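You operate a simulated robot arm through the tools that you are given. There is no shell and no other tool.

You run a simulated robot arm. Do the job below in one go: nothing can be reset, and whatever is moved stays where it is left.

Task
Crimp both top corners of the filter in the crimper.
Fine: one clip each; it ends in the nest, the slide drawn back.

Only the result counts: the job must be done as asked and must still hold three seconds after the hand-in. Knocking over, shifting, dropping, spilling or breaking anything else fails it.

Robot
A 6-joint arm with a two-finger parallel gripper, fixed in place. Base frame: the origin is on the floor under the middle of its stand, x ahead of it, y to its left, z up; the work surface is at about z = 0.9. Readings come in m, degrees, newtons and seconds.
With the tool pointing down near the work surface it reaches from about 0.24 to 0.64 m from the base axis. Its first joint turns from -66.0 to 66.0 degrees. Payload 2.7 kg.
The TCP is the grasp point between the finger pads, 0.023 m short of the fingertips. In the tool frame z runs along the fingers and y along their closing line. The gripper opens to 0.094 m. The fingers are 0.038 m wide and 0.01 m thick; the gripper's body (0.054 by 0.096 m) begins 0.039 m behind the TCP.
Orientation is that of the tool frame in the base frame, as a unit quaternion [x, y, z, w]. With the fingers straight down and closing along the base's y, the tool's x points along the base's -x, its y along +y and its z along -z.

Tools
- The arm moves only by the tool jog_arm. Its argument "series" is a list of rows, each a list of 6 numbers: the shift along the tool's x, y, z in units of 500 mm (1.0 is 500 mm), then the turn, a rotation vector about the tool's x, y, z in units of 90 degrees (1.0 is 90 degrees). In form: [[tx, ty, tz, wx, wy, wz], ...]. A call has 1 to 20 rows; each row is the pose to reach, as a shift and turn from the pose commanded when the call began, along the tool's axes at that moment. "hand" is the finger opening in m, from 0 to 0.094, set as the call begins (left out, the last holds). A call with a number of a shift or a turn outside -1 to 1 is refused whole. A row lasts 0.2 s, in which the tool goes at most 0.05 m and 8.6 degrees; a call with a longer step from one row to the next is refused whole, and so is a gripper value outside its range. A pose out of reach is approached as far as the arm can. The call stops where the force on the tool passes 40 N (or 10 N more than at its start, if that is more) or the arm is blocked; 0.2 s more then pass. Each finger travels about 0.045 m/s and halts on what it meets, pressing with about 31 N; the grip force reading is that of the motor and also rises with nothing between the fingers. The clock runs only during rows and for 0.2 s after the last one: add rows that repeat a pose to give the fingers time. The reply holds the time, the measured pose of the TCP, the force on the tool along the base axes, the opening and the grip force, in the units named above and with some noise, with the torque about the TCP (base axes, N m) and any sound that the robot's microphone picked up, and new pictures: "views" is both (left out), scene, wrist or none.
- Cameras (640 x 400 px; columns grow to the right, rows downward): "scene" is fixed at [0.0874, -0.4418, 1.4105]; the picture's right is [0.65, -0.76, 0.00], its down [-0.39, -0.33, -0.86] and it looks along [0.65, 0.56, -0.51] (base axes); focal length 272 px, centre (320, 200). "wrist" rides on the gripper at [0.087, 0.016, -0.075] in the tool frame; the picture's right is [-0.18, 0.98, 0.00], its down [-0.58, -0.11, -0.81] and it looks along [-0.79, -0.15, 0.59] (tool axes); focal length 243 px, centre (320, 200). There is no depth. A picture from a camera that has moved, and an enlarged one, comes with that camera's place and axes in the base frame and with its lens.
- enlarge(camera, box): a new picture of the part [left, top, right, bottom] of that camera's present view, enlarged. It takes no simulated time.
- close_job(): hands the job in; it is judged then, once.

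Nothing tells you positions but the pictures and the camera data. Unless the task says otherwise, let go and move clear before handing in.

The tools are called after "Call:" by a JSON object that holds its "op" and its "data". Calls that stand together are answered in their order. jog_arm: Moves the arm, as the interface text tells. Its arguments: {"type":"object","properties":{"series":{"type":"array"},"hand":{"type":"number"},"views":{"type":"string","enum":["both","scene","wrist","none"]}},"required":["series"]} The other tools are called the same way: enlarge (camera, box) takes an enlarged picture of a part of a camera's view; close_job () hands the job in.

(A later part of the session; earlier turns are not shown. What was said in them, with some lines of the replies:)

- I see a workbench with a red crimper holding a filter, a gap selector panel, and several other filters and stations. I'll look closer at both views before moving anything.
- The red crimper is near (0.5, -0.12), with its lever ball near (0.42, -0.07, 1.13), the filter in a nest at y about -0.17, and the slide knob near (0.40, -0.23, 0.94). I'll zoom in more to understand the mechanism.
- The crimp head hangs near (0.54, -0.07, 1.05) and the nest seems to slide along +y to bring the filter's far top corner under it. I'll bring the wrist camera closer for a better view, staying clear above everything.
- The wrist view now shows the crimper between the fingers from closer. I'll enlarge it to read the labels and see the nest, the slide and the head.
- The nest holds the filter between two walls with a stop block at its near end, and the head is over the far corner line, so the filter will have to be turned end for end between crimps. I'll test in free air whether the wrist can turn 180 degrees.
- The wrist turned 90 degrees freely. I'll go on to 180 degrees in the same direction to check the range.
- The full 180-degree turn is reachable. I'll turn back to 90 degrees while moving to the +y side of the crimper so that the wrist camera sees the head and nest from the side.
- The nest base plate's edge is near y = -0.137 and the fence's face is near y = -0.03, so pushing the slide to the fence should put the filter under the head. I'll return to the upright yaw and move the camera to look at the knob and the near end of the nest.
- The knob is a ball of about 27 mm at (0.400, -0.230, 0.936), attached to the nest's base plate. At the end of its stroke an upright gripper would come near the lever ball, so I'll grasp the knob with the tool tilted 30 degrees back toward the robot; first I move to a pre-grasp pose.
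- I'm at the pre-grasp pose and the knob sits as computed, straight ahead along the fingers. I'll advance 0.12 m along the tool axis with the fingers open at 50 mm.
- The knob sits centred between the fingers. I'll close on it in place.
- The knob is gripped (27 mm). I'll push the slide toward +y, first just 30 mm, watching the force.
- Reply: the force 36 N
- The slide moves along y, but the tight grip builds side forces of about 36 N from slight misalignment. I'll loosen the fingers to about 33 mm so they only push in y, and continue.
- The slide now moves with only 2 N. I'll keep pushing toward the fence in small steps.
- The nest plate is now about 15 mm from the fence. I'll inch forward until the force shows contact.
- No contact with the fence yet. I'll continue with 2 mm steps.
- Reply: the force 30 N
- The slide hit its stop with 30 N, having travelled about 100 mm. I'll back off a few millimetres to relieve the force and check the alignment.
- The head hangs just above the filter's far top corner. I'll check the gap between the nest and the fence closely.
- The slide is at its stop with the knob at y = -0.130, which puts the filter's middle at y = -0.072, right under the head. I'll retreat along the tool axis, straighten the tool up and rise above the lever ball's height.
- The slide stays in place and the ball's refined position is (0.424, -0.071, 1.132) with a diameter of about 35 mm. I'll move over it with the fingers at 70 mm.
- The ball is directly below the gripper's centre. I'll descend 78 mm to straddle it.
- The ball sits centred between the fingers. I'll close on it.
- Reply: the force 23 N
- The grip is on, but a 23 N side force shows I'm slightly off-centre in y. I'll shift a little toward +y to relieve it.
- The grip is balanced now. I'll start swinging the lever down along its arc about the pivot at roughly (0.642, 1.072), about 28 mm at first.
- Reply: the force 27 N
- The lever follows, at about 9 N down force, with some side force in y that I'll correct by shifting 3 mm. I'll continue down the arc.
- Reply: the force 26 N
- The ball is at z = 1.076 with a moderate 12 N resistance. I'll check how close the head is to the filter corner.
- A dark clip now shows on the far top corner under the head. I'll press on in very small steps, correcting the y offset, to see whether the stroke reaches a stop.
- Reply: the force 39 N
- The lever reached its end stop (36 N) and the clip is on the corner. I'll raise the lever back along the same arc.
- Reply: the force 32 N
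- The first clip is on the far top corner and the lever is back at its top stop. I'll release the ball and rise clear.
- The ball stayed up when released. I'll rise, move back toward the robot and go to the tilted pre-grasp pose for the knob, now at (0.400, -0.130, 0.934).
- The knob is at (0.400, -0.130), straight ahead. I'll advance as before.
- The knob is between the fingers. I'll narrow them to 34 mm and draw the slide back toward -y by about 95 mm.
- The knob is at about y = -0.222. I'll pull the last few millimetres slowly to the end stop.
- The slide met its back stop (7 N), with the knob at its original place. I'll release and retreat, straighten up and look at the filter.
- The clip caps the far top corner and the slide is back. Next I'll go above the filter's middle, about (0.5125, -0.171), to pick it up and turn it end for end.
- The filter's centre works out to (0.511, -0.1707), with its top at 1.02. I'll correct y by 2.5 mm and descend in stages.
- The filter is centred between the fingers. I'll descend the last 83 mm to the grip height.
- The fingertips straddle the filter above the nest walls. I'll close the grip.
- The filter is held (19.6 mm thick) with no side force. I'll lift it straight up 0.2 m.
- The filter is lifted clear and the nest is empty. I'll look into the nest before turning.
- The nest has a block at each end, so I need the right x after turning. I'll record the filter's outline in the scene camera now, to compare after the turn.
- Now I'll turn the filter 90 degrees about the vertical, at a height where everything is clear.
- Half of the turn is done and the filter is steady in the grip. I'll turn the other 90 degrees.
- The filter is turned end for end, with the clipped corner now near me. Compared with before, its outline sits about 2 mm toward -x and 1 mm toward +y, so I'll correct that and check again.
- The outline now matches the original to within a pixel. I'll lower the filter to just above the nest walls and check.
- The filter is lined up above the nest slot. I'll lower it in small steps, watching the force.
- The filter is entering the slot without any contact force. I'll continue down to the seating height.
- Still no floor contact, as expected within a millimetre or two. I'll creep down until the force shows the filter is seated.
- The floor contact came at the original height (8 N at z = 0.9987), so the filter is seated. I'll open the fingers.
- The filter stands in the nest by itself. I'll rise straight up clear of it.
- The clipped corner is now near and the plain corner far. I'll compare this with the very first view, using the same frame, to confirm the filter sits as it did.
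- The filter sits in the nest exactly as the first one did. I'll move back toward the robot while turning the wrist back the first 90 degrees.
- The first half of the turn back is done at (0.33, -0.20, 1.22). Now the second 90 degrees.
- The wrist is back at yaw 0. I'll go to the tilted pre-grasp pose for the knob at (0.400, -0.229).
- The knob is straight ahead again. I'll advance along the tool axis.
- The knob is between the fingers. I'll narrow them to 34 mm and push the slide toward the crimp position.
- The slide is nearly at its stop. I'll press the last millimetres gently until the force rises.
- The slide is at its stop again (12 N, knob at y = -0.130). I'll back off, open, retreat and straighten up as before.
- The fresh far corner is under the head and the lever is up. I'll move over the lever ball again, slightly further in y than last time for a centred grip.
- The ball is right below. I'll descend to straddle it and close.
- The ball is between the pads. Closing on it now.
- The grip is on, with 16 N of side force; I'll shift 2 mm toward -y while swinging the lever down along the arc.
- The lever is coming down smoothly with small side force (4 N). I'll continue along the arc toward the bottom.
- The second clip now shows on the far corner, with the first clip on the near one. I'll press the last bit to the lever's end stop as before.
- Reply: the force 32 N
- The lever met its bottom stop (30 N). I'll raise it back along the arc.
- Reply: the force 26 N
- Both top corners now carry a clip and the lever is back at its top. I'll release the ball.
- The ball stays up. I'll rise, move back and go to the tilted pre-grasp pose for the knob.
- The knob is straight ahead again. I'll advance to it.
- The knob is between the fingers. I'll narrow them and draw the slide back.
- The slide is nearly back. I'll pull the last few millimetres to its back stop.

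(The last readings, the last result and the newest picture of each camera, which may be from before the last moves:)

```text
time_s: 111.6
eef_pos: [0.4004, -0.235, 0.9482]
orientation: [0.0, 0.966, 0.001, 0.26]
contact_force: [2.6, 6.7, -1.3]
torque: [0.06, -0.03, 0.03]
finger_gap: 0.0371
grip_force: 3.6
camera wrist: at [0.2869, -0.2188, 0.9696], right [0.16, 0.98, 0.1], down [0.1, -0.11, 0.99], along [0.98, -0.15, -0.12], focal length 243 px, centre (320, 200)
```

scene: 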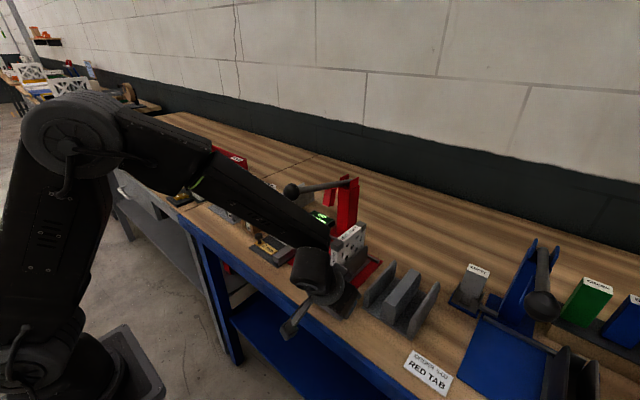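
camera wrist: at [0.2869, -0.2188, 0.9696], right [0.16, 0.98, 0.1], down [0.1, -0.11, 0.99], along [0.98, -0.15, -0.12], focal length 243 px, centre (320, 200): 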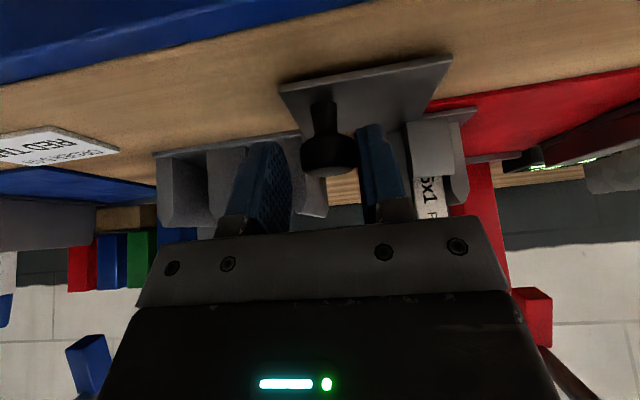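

The slide is at its back stop (7 N, knob at its original place). I'll open, retreat along the tool axis and rise clear.

Call:
{"op": "jog_arm", "data": {"series": [[0, 0.008, 0, 0, 0, 0], [0, 0.008, 0, 0, 0, 0], [0, 0.008, 0, 0, 0, 0], [0, 0.008, -0.06, 0, 0, 0], [0, 0.008, -0.12, 0, 0, 0], [0, 0.008, -0.18, 0, 0, 0], [0, 0.008, -0.24, 0, 0, 0], [-0.0284, 0.02, -0.309, 0, 0.0833, 0], [-0.0567, 0.035, -0.378, 0, 0.1667, 0], [-0.085, 0.05, -0.447, 0, 0.25, 0], [-0.1138, 0.066, -0.517, 0, 0.3333, 0], [-0.1138, 0.066, -0.517, 0, 0.3333, 0]], "hand": 0.048, "views": "both"}}

Call:
{"op": "enlarge", "data": {"camera": "scene", "box": [240, 200, 400, 330]}}

Call:
{"op": "enlarge", "data": {"camera": "scene", "box": [320, 210, 390, 290]}}

Call:
{"op": "enlarge", "data": {"camera": "wrist", "box": [270, 40, 430, 220]}}

```text
time_s: 114.2
eef_pos: [0.3196, -0.2039, 1.2021]
orientation: [0.0, 1.0, 0.0, 0.0]
contact_force: [0.0, 0.5, 0.1]
torque: [0.05, 0.03, 0.02]
finger_gap: 0.0479
grip_force: 0.1
camera wrist: at [0.2319, -0.1872, 1.2776], right [0.18, 0.98, 0.0], down [0.58, -0.11, 0.81], along [0.79, -0.15, -0.59], focal length 243 px, centre (320, 200)
```

scene: 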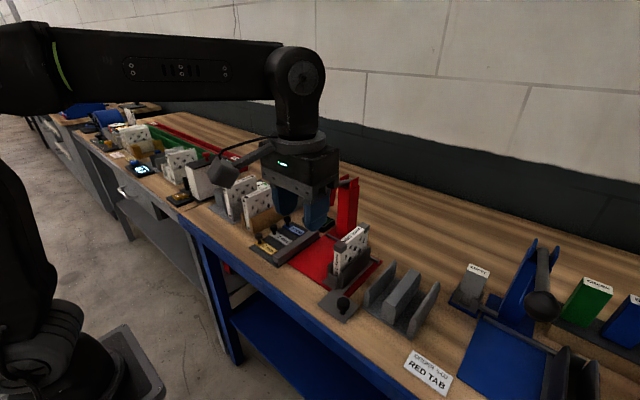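
wrist: 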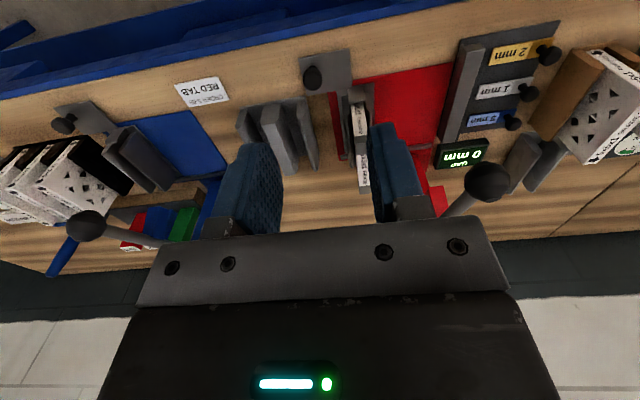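

```text
3.08 times, centred on (320, 265) of scene
camera zoom: at [0.0874, -0.4418, 1.4105], right [0.65, -0.76, 0.0], down [-0.39, -0.33, -0.86], along [0.65, 0.56, -0.51], focal length 838 px, centre (320, 0)
```

zoom: 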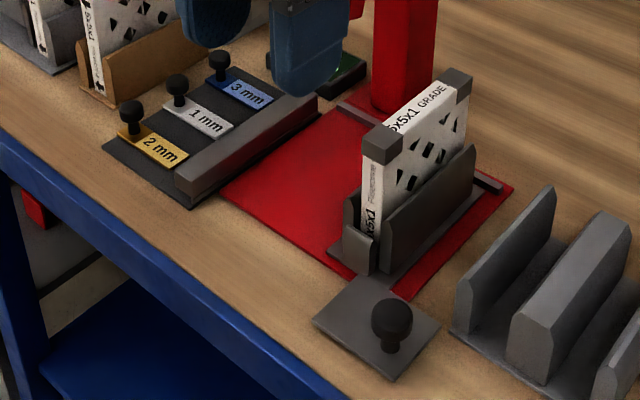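

```text
5.00 times, centred on (355, 250) of scene
camera zoom: at [0.0874, -0.4418, 1.4105], right [0.65, -0.76, 0.0], down [-0.39, -0.33, -0.86], along [0.65, 0.56, -0.51], focal length 1362 px, centre (145, -50)
```

zoom: 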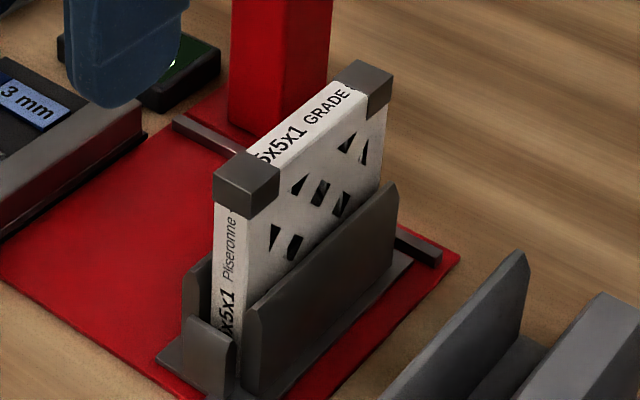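

```text
2.22 times, centred on (350, 130) of wrist
camera zoom: at [0.2319, -0.1872, 1.2776], right [0.18, 0.98, 0.0], down [0.58, -0.11, 0.81], along [0.79, -0.15, -0.59], focal length 539 px, centre (253, 356)
```

zoom: 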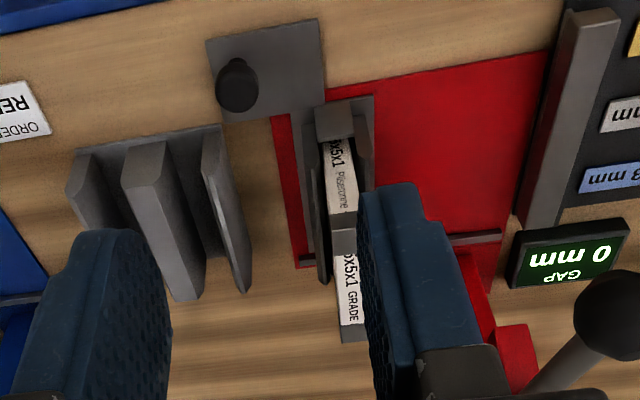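

Both top corners of the filter carry one clip each. The filter stands in its nest, the slide is back at its starting place, the lever is up, and the gripper is clear. Nothing else has moved, so I'm handing the job in.

Call:
{"op": "close_job", "data": {}}

```text
The job is handed in.
```

The job is handed in. The filter's two top corners each have one clip, crimped with one full lever stroke each. The filter stands in the nest and the slide is drawn back to its stop.

- **Turning the filter:** The crimper only reaches the far corner. After the first crimp I lifted the filter out, turned it end for end and put it back. It now faces the opposite way from how it started, so its printed arrows point the other way.
- **Rest of the bench:** The lever is back up. The 1, 2 and 3 mm gap pieces were not touched and the display still reads 0 mm. In the final pictures nothing else had moved, and the gripper was empty and clear of the crimper at hand-in.
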